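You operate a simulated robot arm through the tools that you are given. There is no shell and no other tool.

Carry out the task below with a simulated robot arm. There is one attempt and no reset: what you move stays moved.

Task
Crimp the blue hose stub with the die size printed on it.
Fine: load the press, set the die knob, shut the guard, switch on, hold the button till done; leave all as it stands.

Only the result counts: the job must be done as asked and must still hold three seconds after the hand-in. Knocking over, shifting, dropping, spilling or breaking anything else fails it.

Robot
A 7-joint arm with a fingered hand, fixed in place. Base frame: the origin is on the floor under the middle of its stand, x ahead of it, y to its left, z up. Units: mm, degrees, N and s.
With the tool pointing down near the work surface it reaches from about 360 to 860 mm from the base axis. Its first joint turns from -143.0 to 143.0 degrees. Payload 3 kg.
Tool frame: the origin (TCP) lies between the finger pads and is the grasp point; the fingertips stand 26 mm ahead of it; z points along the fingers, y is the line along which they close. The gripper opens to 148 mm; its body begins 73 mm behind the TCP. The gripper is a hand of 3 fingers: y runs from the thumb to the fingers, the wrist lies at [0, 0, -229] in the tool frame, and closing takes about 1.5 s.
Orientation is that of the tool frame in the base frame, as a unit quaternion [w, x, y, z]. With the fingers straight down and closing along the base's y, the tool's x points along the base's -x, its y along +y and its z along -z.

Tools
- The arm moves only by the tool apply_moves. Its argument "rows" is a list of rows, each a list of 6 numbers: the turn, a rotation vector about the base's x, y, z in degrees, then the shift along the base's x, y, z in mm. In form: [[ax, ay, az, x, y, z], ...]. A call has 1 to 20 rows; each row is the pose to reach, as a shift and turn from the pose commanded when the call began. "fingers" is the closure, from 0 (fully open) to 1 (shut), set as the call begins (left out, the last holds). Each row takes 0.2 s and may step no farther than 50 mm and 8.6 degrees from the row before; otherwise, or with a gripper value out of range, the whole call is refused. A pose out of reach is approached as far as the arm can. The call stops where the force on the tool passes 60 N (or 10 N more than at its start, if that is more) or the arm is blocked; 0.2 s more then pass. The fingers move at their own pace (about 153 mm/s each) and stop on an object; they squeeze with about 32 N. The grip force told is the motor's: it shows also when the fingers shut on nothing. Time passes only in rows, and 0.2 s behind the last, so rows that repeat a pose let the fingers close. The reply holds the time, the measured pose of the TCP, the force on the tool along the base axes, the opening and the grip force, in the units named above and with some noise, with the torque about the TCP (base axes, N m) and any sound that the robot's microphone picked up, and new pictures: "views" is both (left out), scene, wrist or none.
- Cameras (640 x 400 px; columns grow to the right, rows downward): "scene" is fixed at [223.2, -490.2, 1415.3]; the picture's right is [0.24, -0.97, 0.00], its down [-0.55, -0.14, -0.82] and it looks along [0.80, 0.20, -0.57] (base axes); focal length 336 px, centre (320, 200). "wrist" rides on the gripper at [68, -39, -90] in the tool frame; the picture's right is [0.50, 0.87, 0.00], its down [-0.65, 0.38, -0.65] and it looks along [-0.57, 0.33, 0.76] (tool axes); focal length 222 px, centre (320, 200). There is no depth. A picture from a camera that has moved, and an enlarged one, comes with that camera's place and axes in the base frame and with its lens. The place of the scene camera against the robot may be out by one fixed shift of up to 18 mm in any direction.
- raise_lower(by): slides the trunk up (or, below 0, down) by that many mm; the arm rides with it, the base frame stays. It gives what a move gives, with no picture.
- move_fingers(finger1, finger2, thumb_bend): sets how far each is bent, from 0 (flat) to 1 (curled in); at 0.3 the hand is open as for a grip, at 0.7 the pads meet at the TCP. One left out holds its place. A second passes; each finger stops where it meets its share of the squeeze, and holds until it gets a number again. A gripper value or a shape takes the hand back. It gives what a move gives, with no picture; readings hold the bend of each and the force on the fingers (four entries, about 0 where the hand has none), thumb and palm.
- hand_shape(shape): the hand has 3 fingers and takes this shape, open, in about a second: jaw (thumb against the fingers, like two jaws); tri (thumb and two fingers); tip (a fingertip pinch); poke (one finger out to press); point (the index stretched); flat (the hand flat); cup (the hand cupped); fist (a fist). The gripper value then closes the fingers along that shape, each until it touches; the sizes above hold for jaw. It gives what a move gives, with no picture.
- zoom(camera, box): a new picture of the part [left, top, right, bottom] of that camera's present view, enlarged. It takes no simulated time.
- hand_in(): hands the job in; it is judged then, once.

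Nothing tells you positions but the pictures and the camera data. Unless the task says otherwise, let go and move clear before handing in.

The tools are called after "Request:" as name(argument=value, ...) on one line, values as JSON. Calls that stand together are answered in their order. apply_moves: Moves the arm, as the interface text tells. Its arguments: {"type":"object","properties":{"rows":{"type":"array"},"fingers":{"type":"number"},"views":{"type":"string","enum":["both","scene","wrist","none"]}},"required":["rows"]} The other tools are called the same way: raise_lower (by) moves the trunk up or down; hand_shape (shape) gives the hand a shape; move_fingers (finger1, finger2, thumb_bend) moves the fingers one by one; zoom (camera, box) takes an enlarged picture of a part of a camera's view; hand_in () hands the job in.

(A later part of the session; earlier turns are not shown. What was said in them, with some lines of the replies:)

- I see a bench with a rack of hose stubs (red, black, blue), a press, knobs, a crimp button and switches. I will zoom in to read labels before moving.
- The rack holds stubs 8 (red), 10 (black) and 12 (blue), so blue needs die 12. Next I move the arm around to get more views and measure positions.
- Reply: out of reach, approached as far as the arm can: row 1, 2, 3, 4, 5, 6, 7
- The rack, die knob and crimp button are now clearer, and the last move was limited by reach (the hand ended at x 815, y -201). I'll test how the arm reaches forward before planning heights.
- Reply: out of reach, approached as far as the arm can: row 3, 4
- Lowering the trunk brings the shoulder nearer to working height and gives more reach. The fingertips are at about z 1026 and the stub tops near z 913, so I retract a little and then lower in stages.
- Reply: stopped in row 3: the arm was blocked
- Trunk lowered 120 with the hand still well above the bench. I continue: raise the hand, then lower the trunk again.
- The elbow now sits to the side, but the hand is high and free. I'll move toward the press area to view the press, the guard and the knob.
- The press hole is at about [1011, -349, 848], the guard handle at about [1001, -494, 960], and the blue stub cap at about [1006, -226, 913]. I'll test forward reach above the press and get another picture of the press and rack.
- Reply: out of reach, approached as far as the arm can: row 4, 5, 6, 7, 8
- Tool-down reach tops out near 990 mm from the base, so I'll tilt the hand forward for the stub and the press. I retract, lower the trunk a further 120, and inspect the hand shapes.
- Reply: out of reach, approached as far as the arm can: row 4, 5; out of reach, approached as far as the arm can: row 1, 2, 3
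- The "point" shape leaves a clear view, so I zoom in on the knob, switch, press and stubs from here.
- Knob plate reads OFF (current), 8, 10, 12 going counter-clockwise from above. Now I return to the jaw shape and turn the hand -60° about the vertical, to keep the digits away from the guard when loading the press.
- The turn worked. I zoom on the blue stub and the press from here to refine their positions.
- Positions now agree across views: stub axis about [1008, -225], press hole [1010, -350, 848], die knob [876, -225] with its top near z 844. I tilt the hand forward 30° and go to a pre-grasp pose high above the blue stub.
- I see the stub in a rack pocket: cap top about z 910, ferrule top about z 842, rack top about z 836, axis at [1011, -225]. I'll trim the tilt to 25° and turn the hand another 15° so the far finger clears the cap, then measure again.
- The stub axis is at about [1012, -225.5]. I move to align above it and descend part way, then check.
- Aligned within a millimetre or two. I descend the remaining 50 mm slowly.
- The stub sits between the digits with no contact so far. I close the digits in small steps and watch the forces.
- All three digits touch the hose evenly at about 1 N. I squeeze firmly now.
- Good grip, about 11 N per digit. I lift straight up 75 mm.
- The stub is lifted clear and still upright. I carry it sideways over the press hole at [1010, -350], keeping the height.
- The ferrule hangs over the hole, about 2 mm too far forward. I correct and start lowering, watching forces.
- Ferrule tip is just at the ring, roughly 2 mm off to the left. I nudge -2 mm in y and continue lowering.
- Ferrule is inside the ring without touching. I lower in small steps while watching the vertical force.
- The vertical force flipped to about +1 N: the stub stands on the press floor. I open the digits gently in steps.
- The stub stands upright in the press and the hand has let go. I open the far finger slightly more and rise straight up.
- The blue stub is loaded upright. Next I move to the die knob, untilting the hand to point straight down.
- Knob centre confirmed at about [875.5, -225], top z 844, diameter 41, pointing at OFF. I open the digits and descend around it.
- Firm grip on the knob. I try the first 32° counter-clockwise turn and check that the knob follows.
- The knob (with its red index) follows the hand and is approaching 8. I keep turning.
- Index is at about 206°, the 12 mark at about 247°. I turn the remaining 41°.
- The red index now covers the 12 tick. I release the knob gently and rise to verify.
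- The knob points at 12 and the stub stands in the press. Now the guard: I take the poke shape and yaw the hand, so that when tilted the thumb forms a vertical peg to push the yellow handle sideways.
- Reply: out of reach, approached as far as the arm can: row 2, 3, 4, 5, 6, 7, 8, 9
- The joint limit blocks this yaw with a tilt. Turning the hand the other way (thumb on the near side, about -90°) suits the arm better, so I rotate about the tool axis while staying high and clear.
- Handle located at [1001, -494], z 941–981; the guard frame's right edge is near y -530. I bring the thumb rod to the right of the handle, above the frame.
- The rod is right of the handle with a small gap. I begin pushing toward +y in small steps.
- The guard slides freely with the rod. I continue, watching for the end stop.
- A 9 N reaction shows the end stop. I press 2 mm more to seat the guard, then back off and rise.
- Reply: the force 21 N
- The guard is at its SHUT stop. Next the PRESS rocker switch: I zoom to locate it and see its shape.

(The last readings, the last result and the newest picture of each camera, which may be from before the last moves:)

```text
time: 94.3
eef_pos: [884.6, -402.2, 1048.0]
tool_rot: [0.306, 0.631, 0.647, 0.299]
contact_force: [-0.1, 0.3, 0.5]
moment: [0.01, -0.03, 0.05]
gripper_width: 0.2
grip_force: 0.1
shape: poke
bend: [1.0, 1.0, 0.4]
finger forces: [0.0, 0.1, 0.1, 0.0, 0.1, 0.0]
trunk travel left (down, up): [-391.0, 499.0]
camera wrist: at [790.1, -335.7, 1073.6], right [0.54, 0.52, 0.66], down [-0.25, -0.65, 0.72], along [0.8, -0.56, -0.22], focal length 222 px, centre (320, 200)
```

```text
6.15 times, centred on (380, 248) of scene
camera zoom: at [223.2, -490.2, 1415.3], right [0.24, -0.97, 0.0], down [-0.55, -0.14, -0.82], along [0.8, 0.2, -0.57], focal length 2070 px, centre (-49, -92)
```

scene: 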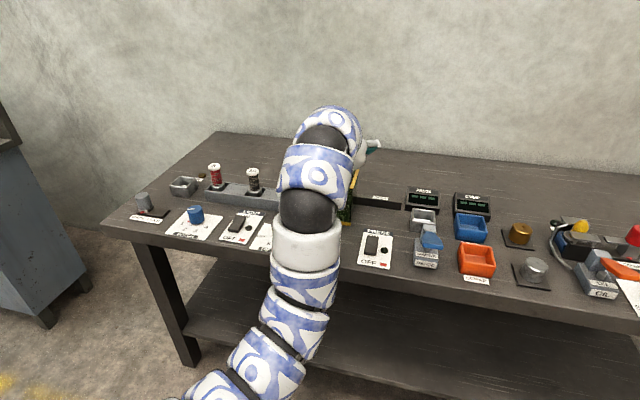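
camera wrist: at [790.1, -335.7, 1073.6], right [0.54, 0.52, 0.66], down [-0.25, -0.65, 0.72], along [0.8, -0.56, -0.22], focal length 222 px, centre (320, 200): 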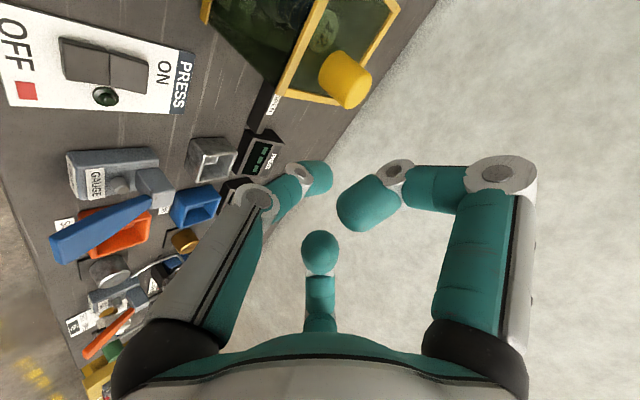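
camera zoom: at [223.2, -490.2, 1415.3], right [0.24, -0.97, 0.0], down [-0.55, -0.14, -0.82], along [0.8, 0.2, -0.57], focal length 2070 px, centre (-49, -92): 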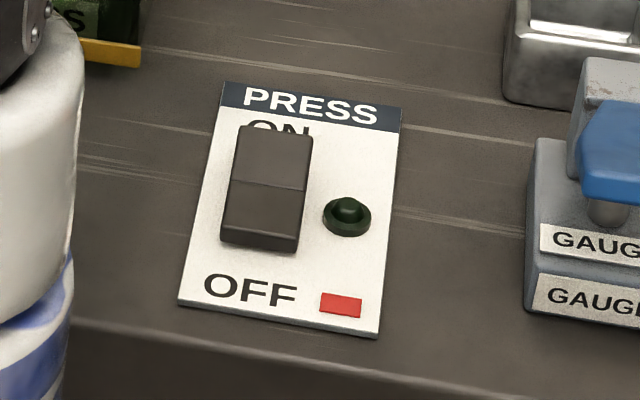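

The rocker's ON half is centred near [894, -473], top about z 820, and it is currently OFF. I bring the thumb tip over it with the tool nearly vertical.

Request:
apply_moves(rows=[[0, 6, 0, -8, -15, -10], [0, 12, 0, -16, -30, -25], [0, 18, 0, -24, -45, -45], [0, 24, 0, -30, -60, -65], [0, 30, 0, -32, -71, -85], [0, 36, 0, -32, -71, -100], [0, 36, 0, -32, -71, -100]], views="both")

```text
time: 95.9
eef_pos: [852.8, -474.2, 948.8]
tool_rot: [0.091, 0.692, 0.711, 0.089]
contact_force: [0.3, -0.8, 0.1]
moment: [-0.01, 0.0, -0.01]
gripper_width: 0.1
grip_force: 0.0
shape: poke
bend: [1.0, 1.0, 0.4]
finger forces: [0.1, 0.1, 0.0, 0.1, 0.1, 0.1]
trunk travel left (down, up): [-391.0, 499.0]
camera wrist: at [790.8, -407.5, 1025.9], right [0.83, 0.52, 0.21], down [0.22, -0.64, 0.73], along [0.52, -0.56, -0.65], focal length 222 px, centre (320, 200)
```

scene: 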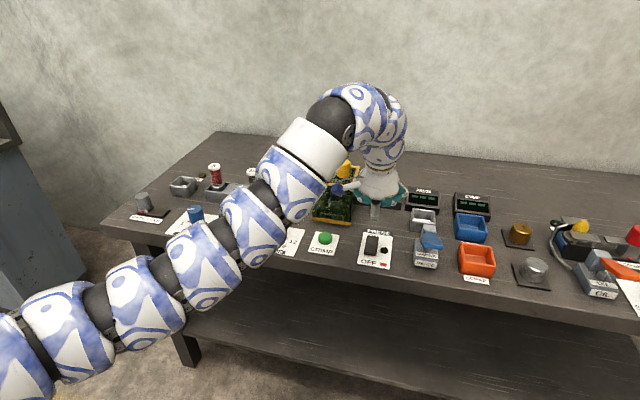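
wrist: 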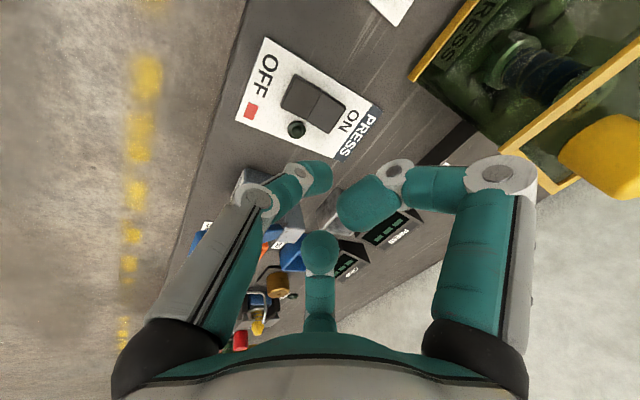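

Request:
zoom(camera="wrist", box=[220, 20, 400, 180])

Request:
zoom(camera="scene", box=[290, 140, 450, 280])

```text
2.50 times, centred on (310, 100) of wrist
camera zoom: at [790.8, -407.5, 1025.9], right [0.83, 0.52, 0.21], down [0.22, -0.64, 0.73], along [0.52, -0.56, -0.65], focal length 555 px, centre (345, 450)
```

zoom: 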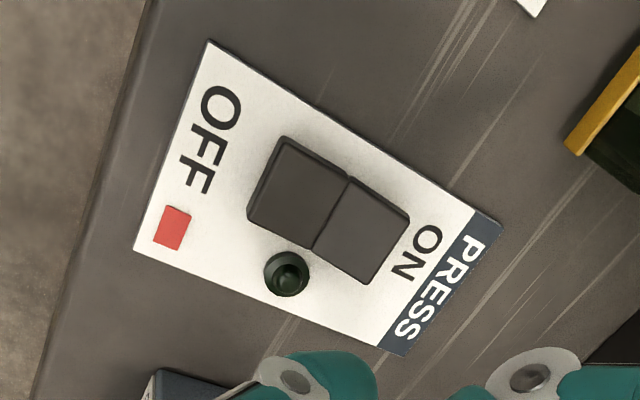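

```text
2.86 times, centred on (370, 210) of scene
camera zoom: at [223.2, -490.2, 1415.3], right [0.24, -0.97, 0.0], down [-0.55, -0.14, -0.82], along [0.8, 0.2, -0.57], focal length 961 px, centre (177, 171)
```

zoom: 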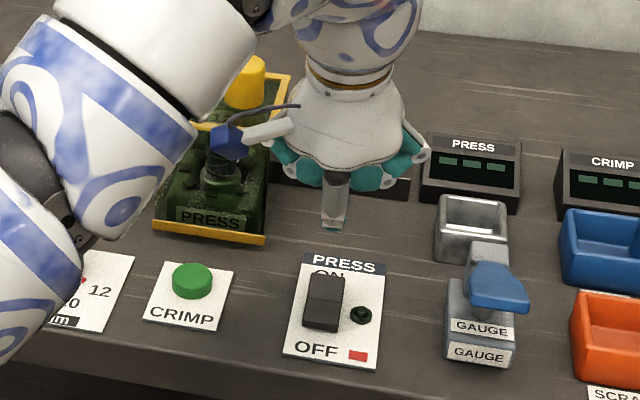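

Request:
apply_moves(rows=[[0, 0, 0, 10, 0.5, -15], [0, 0, 0, 20, 1, -30], [0, 0, 0, 32, 1, -45], [0, 0, 0, 42, 1, -60], [0, 0, 0, 42, 1, -75], [0, 0, 0, 42, 1, -85], [0, 0, 0, 42, 1, -85]], views="both")

Request:
zoom(camera="scene", box=[310, 170, 450, 280])

Request:
zoom(camera="wrist", box=[200, 60, 420, 240])

```text
time: 97.5
eef_pos: [893.2, -473.1, 863.6]
tool_rot: [0.092, 0.692, 0.711, 0.088]
contact_force: [0.7, 1.0, -1.0]
moment: [0.04, 0.01, -0.02]
gripper_width: 0.1
grip_force: 0.1
shape: poke
bend: [1.0, 1.0, 0.4]
finger forces: [0.0, 0.1, 0.0, 0.1, 0.0, 0.0]
trunk travel left (down, up): [-391.0, 499.0]
camera wrist: at [831.3, -406.8, 940.5], right [0.83, 0.52, 0.21], down [0.22, -0.65, 0.73], along [0.52, -0.56, -0.65], focal length 222 px, centre (320, 200)
```

scene: 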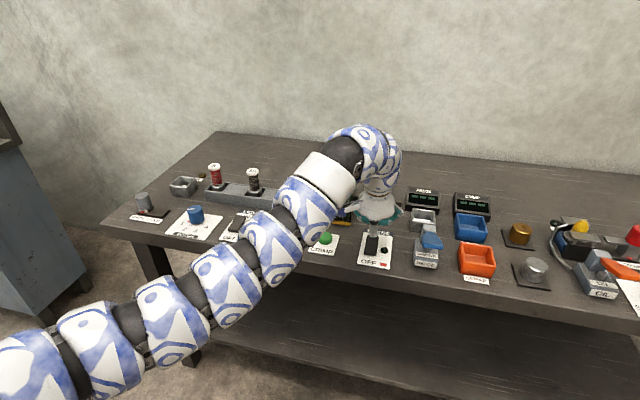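
wrist: 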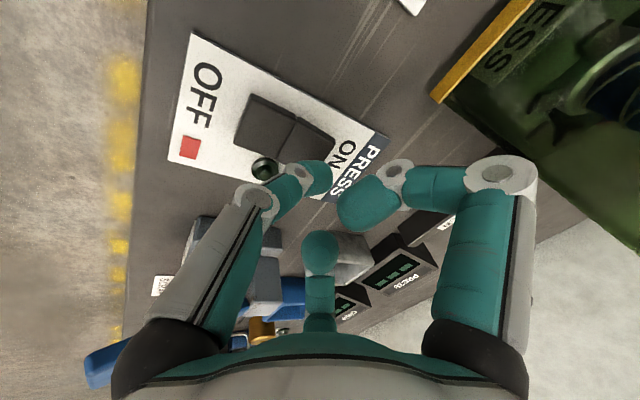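

```text
3.64 times, centred on (380, 225) of scene
camera zoom: at [223.2, -490.2, 1415.3], right [0.24, -0.97, 0.0], down [-0.55, -0.14, -0.82], along [0.8, 0.2, -0.57], focal length 1223 px, centre (102, 109)
```

zoom: 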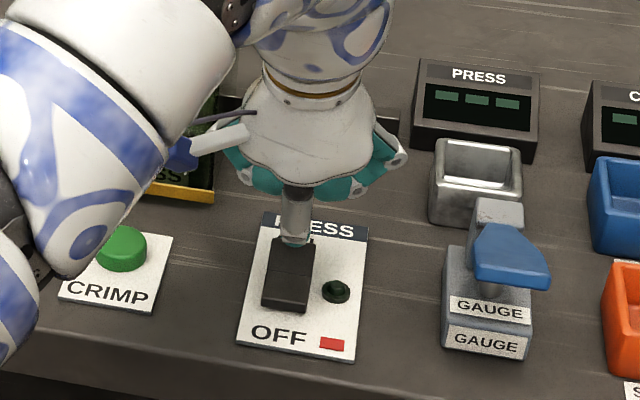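

```text
2.22 times, centred on (310, 150) of wrist
camera zoom: at [831.3, -406.8, 940.5], right [0.83, 0.52, 0.21], down [0.22, -0.65, 0.73], along [0.52, -0.56, -0.65], focal length 494 px, centre (342, 311)
```

zoom: 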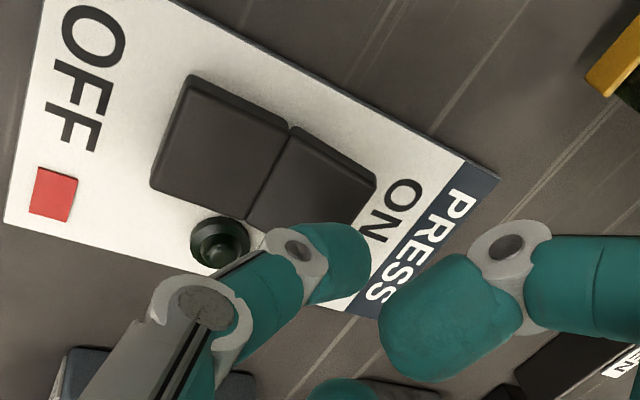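

The tip hovers over the ON half. I lower in small steps, watching force and the lamp.

Request:
apply_moves(rows=[[0, 0, 0, 1, 1, -3], [0, 0, 0, 1, 1, -6], [0, 0, 0, 1, 1, -9], [0, 0, 0, 1, 1, -12], [0, 0, 0, 1, 1, -12]], views="scene")

Request:
zoom(camera="scene", box=[330, 190, 440, 280])

```text
time: 98.7
eef_pos: [894.3, -472.3, 850.4]
tool_rot: [0.091, 0.692, 0.711, 0.087]
contact_force: [0.1, 0.6, 0.4]
moment: [0.01, 0.01, 0.0]
gripper_width: 0.0
grip_force: 0.0
shape: poke
bend: [1.0, 1.0, 0.4]
finger forces: [0.0, 0.0, 0.1, 0.0, 0.6, 0.0]
trunk travel left (down, up): [-391.0, 499.0]
```

scene: 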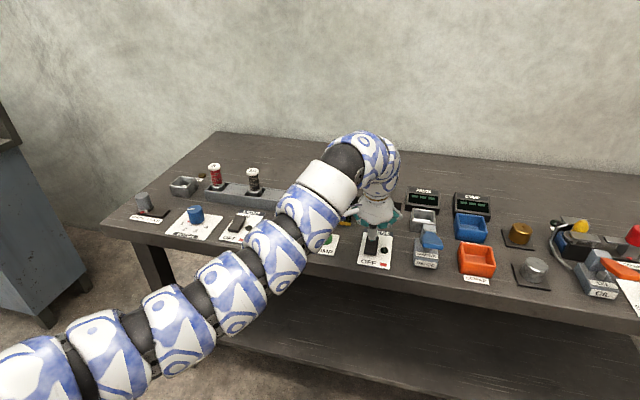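

```text
4.44 times, centred on (385, 235) of scene
camera zoom: at [223.2, -490.2, 1415.3], right [0.24, -0.97, 0.0], down [-0.55, -0.14, -0.82], along [0.8, 0.2, -0.57], focal length 1495 px, centre (31, 44)
```

zoom: 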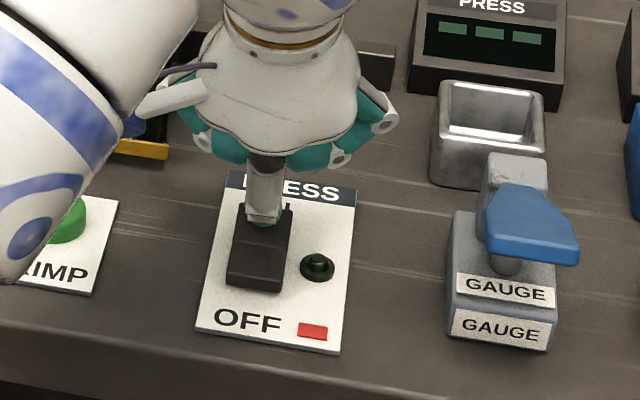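

Request:
apply_moves(rows=[[0, 0, 0, 0, 0, -2], [0, 0, 0, 0, 0, -4], [0, 0, 0, 0, 0, -6], [0, 0, 0, 0, 0, -6]], views="none")

Request:
zoom(camera="scene", box=[330, 190, 440, 280])

```text
time: 99.7
eef_pos: [895.8, -473.7, 845.3]
tool_rot: [0.091, 0.692, 0.71, 0.089]
contact_force: [0.1, -0.2, 0.1]
moment: [0.04, -0.01, -0.01]
gripper_width: 0.1
grip_force: 0.1
shape: poke
bend: [1.0, 1.0, 0.4]
finger forces: [0.1, 0.0, 0.0, 0.0, 0.0, 0.0]
trunk travel left (down, up): [-391.0, 499.0]
```

```text
4.44 times, centred on (385, 235) of scene
camera zoom: at [223.2, -490.2, 1415.3], right [0.24, -0.97, 0.0], down [-0.55, -0.14, -0.82], along [0.8, 0.2, -0.57], focal length 1495 px, centre (31, 44)
```

zoom: 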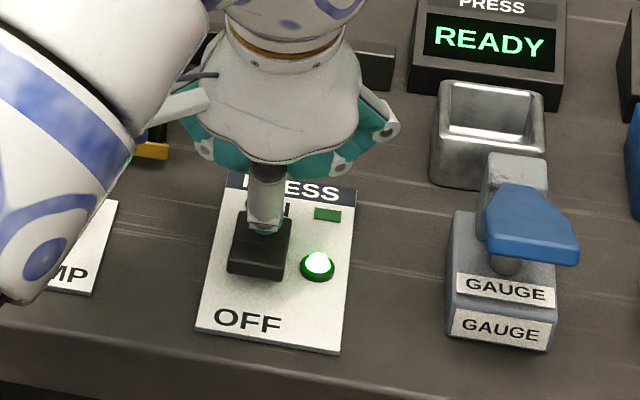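

The lamp is lit and the display reads READY. I lift off and go to the green CRIMP button at [881, -350].

Request:
apply_moves(rows=[[0, 0, 0, 0, 0, 10], [0, 0, 0, -2, 0, 25], [0, 0, 0, -5, 0, 45], [0, 0, 0, -10, 20, 55], [0, 0, 0, -17, 45, 55], [0, 0, 0, -17, 70, 55], [0, 0, 0, -17, 95, 55], [0, 0, 0, -17, 115, 55], [0, 0, 0, -17, 122, 45], [0, 0, 0, -17, 122, 35], [0, 0, 0, -17, 122, 35]], views="both")

Request:
zoom(camera="scene", box=[290, 160, 490, 285])

Request:
zoom(camera="wrist", box=[180, 20, 420, 220])

```text
time: 102.1
eef_pos: [877.0, -350.2, 881.4]
tool_rot: [0.091, 0.692, 0.71, 0.089]
contact_force: [0.2, -0.3, 0.0]
moment: [-0.02, 0.02, -0.02]
gripper_width: 0.2
grip_force: 0.0
shape: poke
bend: [1.0, 1.0, 0.4]
finger forces: [0.1, 0.0, 0.0, 0.0, 0.1, 0.0]
trunk travel left (down, up): [-391.0, 499.0]
camera wrist: at [815.3, -283.3, 958.4], right [0.83, 0.52, 0.21], down [0.22, -0.65, 0.73], along [0.52, -0.56, -0.65], focal length 222 px, centre (320, 200)
```

scene: 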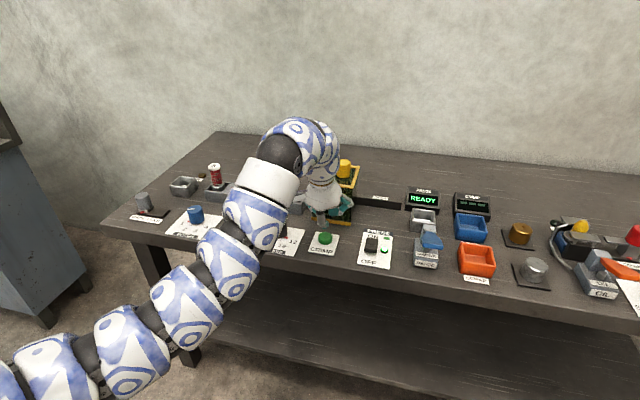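
wrist: 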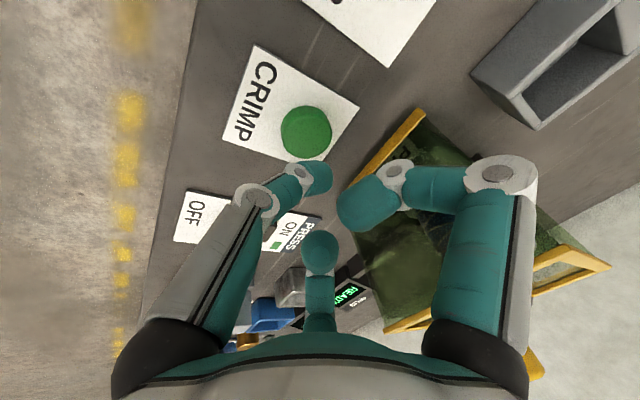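

```text
3.20 times, centred on (390, 222) of scene
camera zoom: at [223.2, -490.2, 1415.3], right [0.24, -0.97, 0.0], down [-0.55, -0.14, -0.82], along [0.8, 0.2, -0.57], focal length 1076 px, centre (96, 128)
```

zoom: 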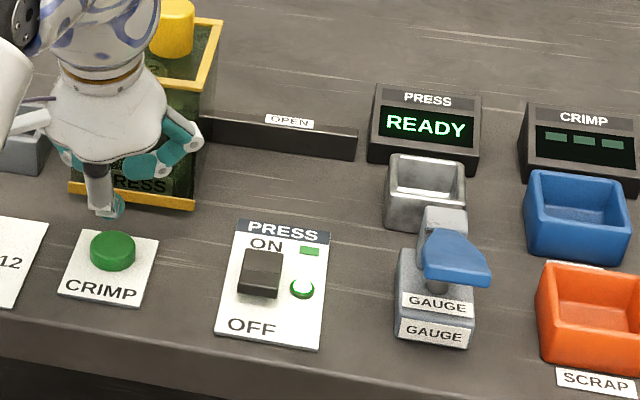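

```text
2.00 times, centred on (300, 120) of wrist
camera zoom: at [815.3, -283.3, 958.4], right [0.83, 0.52, 0.21], down [0.22, -0.65, 0.73], along [0.52, -0.56, -0.65], focal length 444 px, centre (360, 360)
```

zoom: 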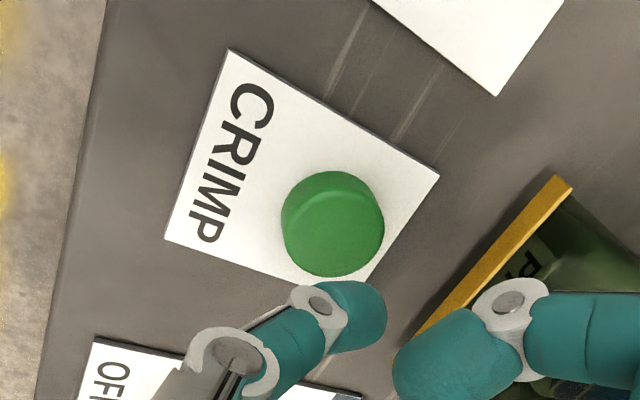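

Tip is right above the button. I lower to contact, then press.

Request:
apply_moves(rows=[[0, 0, 0, 1, 1, -12], [0, 0, 0, 2, 1, -24], [0, 0, 0, 2, 1, -34], [0, 0, 0, 2, 1, -34]], views="none")

Request:
zoom(camera="wrist", box=[180, 20, 420, 220])

Request:
zoom(camera="scene", box=[290, 180, 450, 280])

```text
time: 103.1
eef_pos: [879.4, -348.7, 846.6]
tool_rot: [0.091, 0.692, 0.711, 0.089]
contact_force: [-0.3, 0.7, 0.8]
moment: [-0.03, -0.01, 0.0]
gripper_width: 0.4
grip_force: 0.0
shape: poke
bend: [1.0, 1.0, 0.4]
finger forces: [0.0, 0.1, 0.1, 0.1, 0.0, 0.1]
trunk travel left (down, up): [-391.0, 499.0]
```

```text
2.00 times, centred on (300, 120) of wrist
camera zoom: at [817.4, -282.7, 923.5], right [0.83, 0.52, 0.21], down [0.22, -0.65, 0.73], along [0.52, -0.56, -0.65], focal length 444 px, centre (360, 360)
```

zoom: 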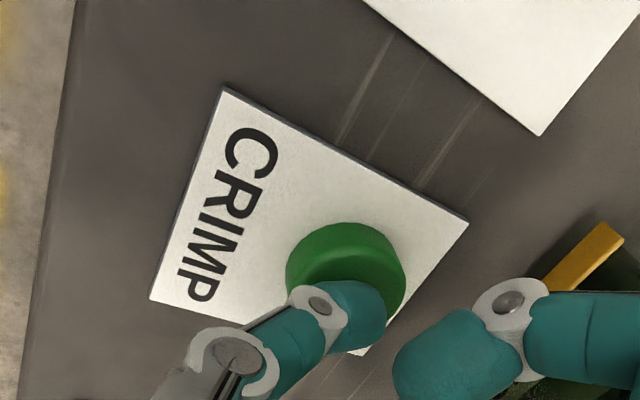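

```text
4.00 times, centred on (370, 230) of scene
camera zoom: at [223.2, -490.2, 1415.3], right [0.24, -0.97, 0.0], down [-0.55, -0.14, -0.82], along [0.8, 0.2, -0.57], focal length 1345 px, centre (120, 80)
```

zoom: 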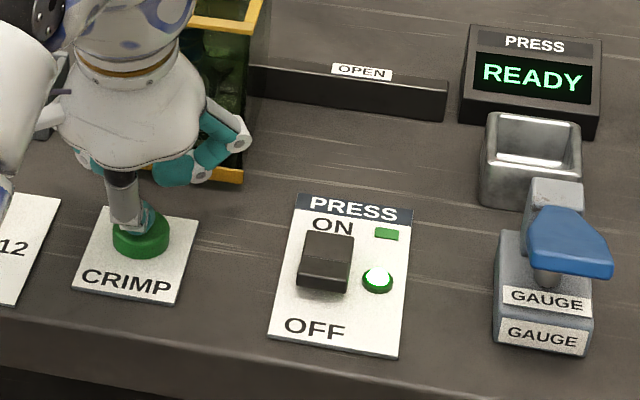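

Request:
apply_moves(rows=[[0, 0, 0, 0, 0, -2], [0, 0, 0, 0, 0, -4], [0, 0, 0, 0, 0, -6], [0, 0, 0, 0, 0, -8], [0, 0, 0, 0, 0, -9]], views="none")

Request:
zoom(camera="scene", box=[290, 180, 510, 280])

```text
time: 104.3
eef_pos: [879.7, -349.9, 836.8]
tool_rot: [0.091, 0.693, 0.71, 0.088]
contact_force: [-1.7, 0.0, 3.9]
moment: [-0.03, -0.01, 0.01]
gripper_width: 0.0
grip_force: 0.0
shape: poke
bend: [1.0, 1.0, 0.4]
finger forces: [0.0, 0.1, 0.1, 0.0, 3.4, 0.0]
trunk travel left (down, up): [-391.0, 499.0]
heard: click
```

```text
2.91 times, centred on (400, 230) of scene
camera zoom: at [223.2, -490.2, 1415.3], right [0.24, -0.97, 0.0], down [-0.55, -0.14, -0.82], along [0.8, 0.2, -0.57], focal length 978 px, centre (87, 113)
```

zoom: 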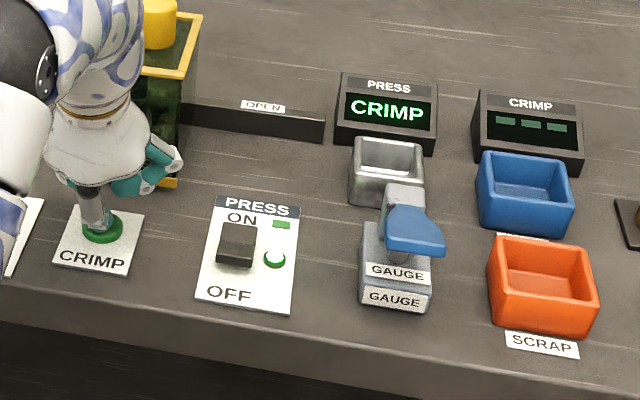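

A click, and the display shows CRIMP: the button is pressed. I hold still and watch for completion.

Request:
apply_moves(rows=[[0, 0, 0, 0, 0, -0.5], [0, 0, 0, 0, 0, -0.5], [0, 0, 0, 0, 0, -0.5], [0, 0, 0, 0, 0, -0.5], [0, 0, 0, 0, 0, -0.5], [0, 0, 0, 0, 0, -0.5], [0, 0, 0, 0, 0, -0.5], [0, 0, 0, 0, 0, -0.5]], views="none")

Request:
zoom(camera="scene", box=[290, 180, 510, 280])

```text
time: 106.1
eef_pos: [880.1, -349.0, 837.8]
tool_rot: [0.092, 0.692, 0.71, 0.088]
contact_force: [1.0, -1.0, 3.4]
moment: [-0.03, -0.03, -0.03]
gripper_width: 0.0
grip_force: 0.0
shape: poke
bend: [1.0, 1.0, 0.4]
finger forces: [0.1, 0.1, 0.0, 0.0, 3.7, 0.1]
trunk travel left (down, up): [-391.0, 499.0]
```

```text
2.91 times, centred on (400, 230) of scene
camera zoom: at [223.2, -490.2, 1415.3], right [0.24, -0.97, 0.0], down [-0.55, -0.14, -0.82], along [0.8, 0.2, -0.57], focal length 978 px, centre (87, 113)
```

zoom: 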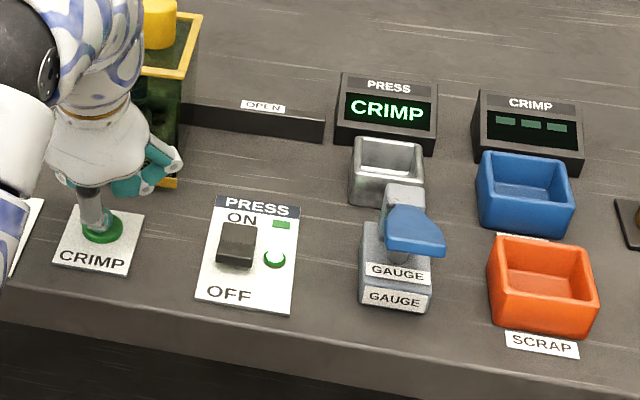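

Still crimping; I keep holding.

Request:
apply_moves(rows=[[0, 0, 0, 0, 0, 0], [0, 0, 0, 0, 0, 0], [0, 0, 0, 0, 0, 0], [0, 0, 0, 0, 0, 0], [0, 0, 0, 0, 0, 0], [0, 0, 0, 0, 0, 0], [0, 0, 0, 0, 0, 0], [0, 0, 0, 0, 0, 0]], views="none")

Request:
zoom(camera="scene", box=[290, 180, 510, 280])

```text
time: 107.9
eef_pos: [879.9, -350.2, 837.1]
tool_rot: [0.091, 0.692, 0.71, 0.089]
contact_force: [0.2, -0.8, 3.7]
moment: [0.02, -0.05, 0.01]
gripper_width: 0.0
grip_force: 0.0
shape: poke
bend: [1.0, 1.0, 0.4]
finger forces: [0.1, 0.0, 0.1, 0.0, 3.7, 0.0]
trunk travel left (down, up): [-391.0, 499.0]
```

```text
2.91 times, centred on (400, 230) of scene
camera zoom: at [223.2, -490.2, 1415.3], right [0.24, -0.97, 0.0], down [-0.55, -0.14, -0.82], along [0.8, 0.2, -0.57], focal length 978 px, centre (87, 113)
```

zoom: 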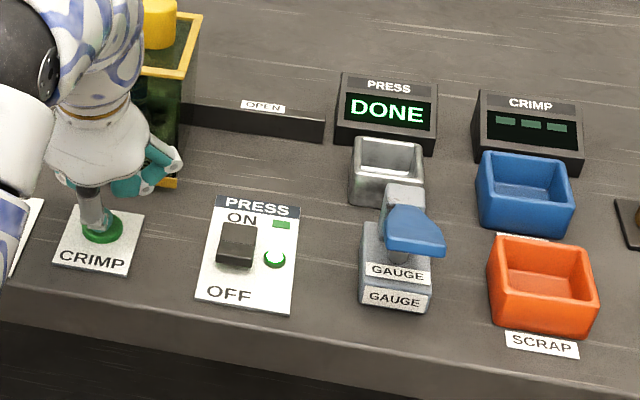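

The display shows DONE. I lift off the button straight up and retreat clear of the bench, leaving everything as it stands.

Request:
apply_moves(rows=[[0, 0, 0, 0, 0, 6], [0, 0, 0, 0, 0, 16], [0, 0, 0, 0, 0, 30], [0, 0, 0, -5, 0, 50], [0, 0, 0, -15, 0, 70], [0, 0, 0, -30, 0, 90], [0, 0, 0, -45, 0, 105], [0, 0, 0, -45, 0, 105]], views="both")

Request:
zoom(camera="scene", box=[290, 150, 510, 280])

Request:
zoom(camera="scene", box=[110, 150, 330, 280])

```text
time: 109.7
eef_pos: [878.3, -353.1, 928.0]
tool_rot: [0.091, 0.693, 0.71, 0.089]
contact_force: [0.0, 0.2, 0.3]
moment: [0.0, 0.0, -0.03]
gripper_width: 0.0
grip_force: 0.1
shape: poke
bend: [1.0, 1.0, 0.4]
finger forces: [0.1, 0.0, 0.1, 0.0, 0.0, 0.0]
out of reach, approached as far as the arm can: row 5, 6, 7, 8
trunk travel left (down, up): [-391.0, 499.0]
camera wrist: at [816.5, -287.0, 1005.1], right [0.83, 0.52, 0.21], down [0.22, -0.64, 0.73], along [0.52, -0.56, -0.65], focal length 222 px, centre (320, 200)
```

scene: 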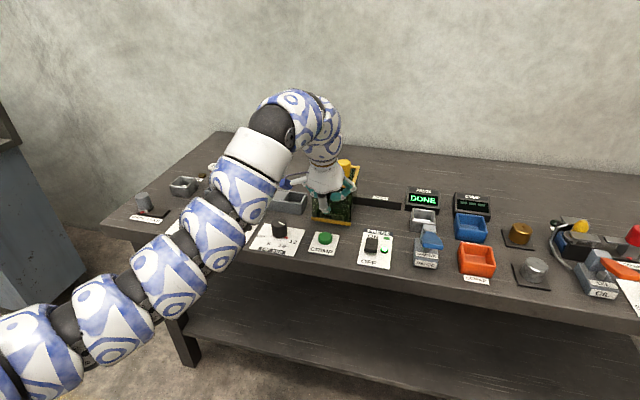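
wrist: 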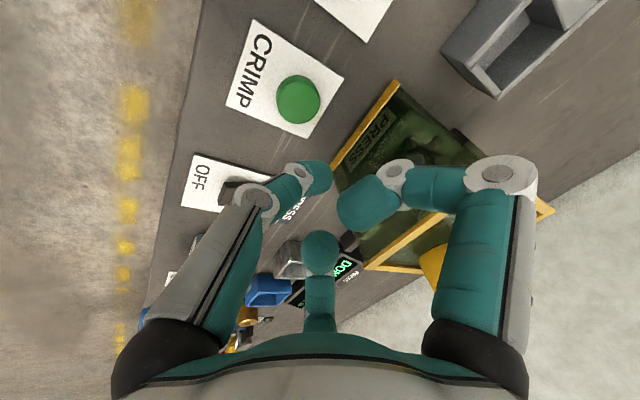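

```text
2.91 times, centred on (400, 215) of scene
camera zoom: at [223.2, -490.2, 1415.3], right [0.24, -0.97, 0.0], down [-0.55, -0.14, -0.82], along [0.8, 0.2, -0.57], focal length 978 px, centre (87, 156)
```

zoom: 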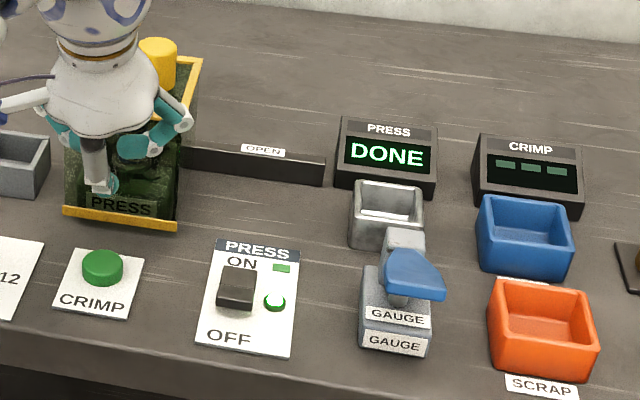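

```text
2.91 times, centred on (220, 215) of scene
camera zoom: at [223.2, -490.2, 1415.3], right [0.24, -0.97, 0.0], down [-0.55, -0.14, -0.82], along [0.8, 0.2, -0.57], focal length 978 px, centre (611, 156)
```

zoom: 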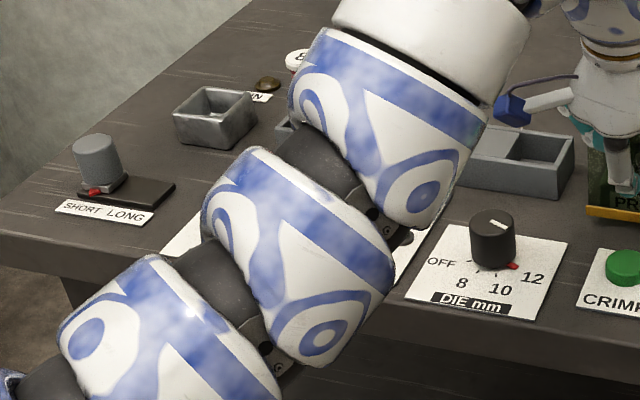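

The press reads DONE. The knob is on 12, the guard is shut, the switch is on, and the hand is clear and touching nothing. I hand in the job now.

Request:
hand_in()

```text
The job is handed in.
```

The blue stub is crimped with die 12, the size printed on it. I handed the job in with the press display showing DONE.

- **Press:** the stub stands upright in the press, with the guard pushed shut against its end stop.
- **Die knob:** the red index points at 12.
- **Switch and button:** the PRESS switch is on with its lamp lit. I held the CRIMP button until the display changed from CRIMP to DONE.
- **Everything else:** I saw nothing else moved or knocked. The hand had let go and was clear of everything, stopped about 85 mm above the CRIMP button. The arm couldn't retract further in that position.
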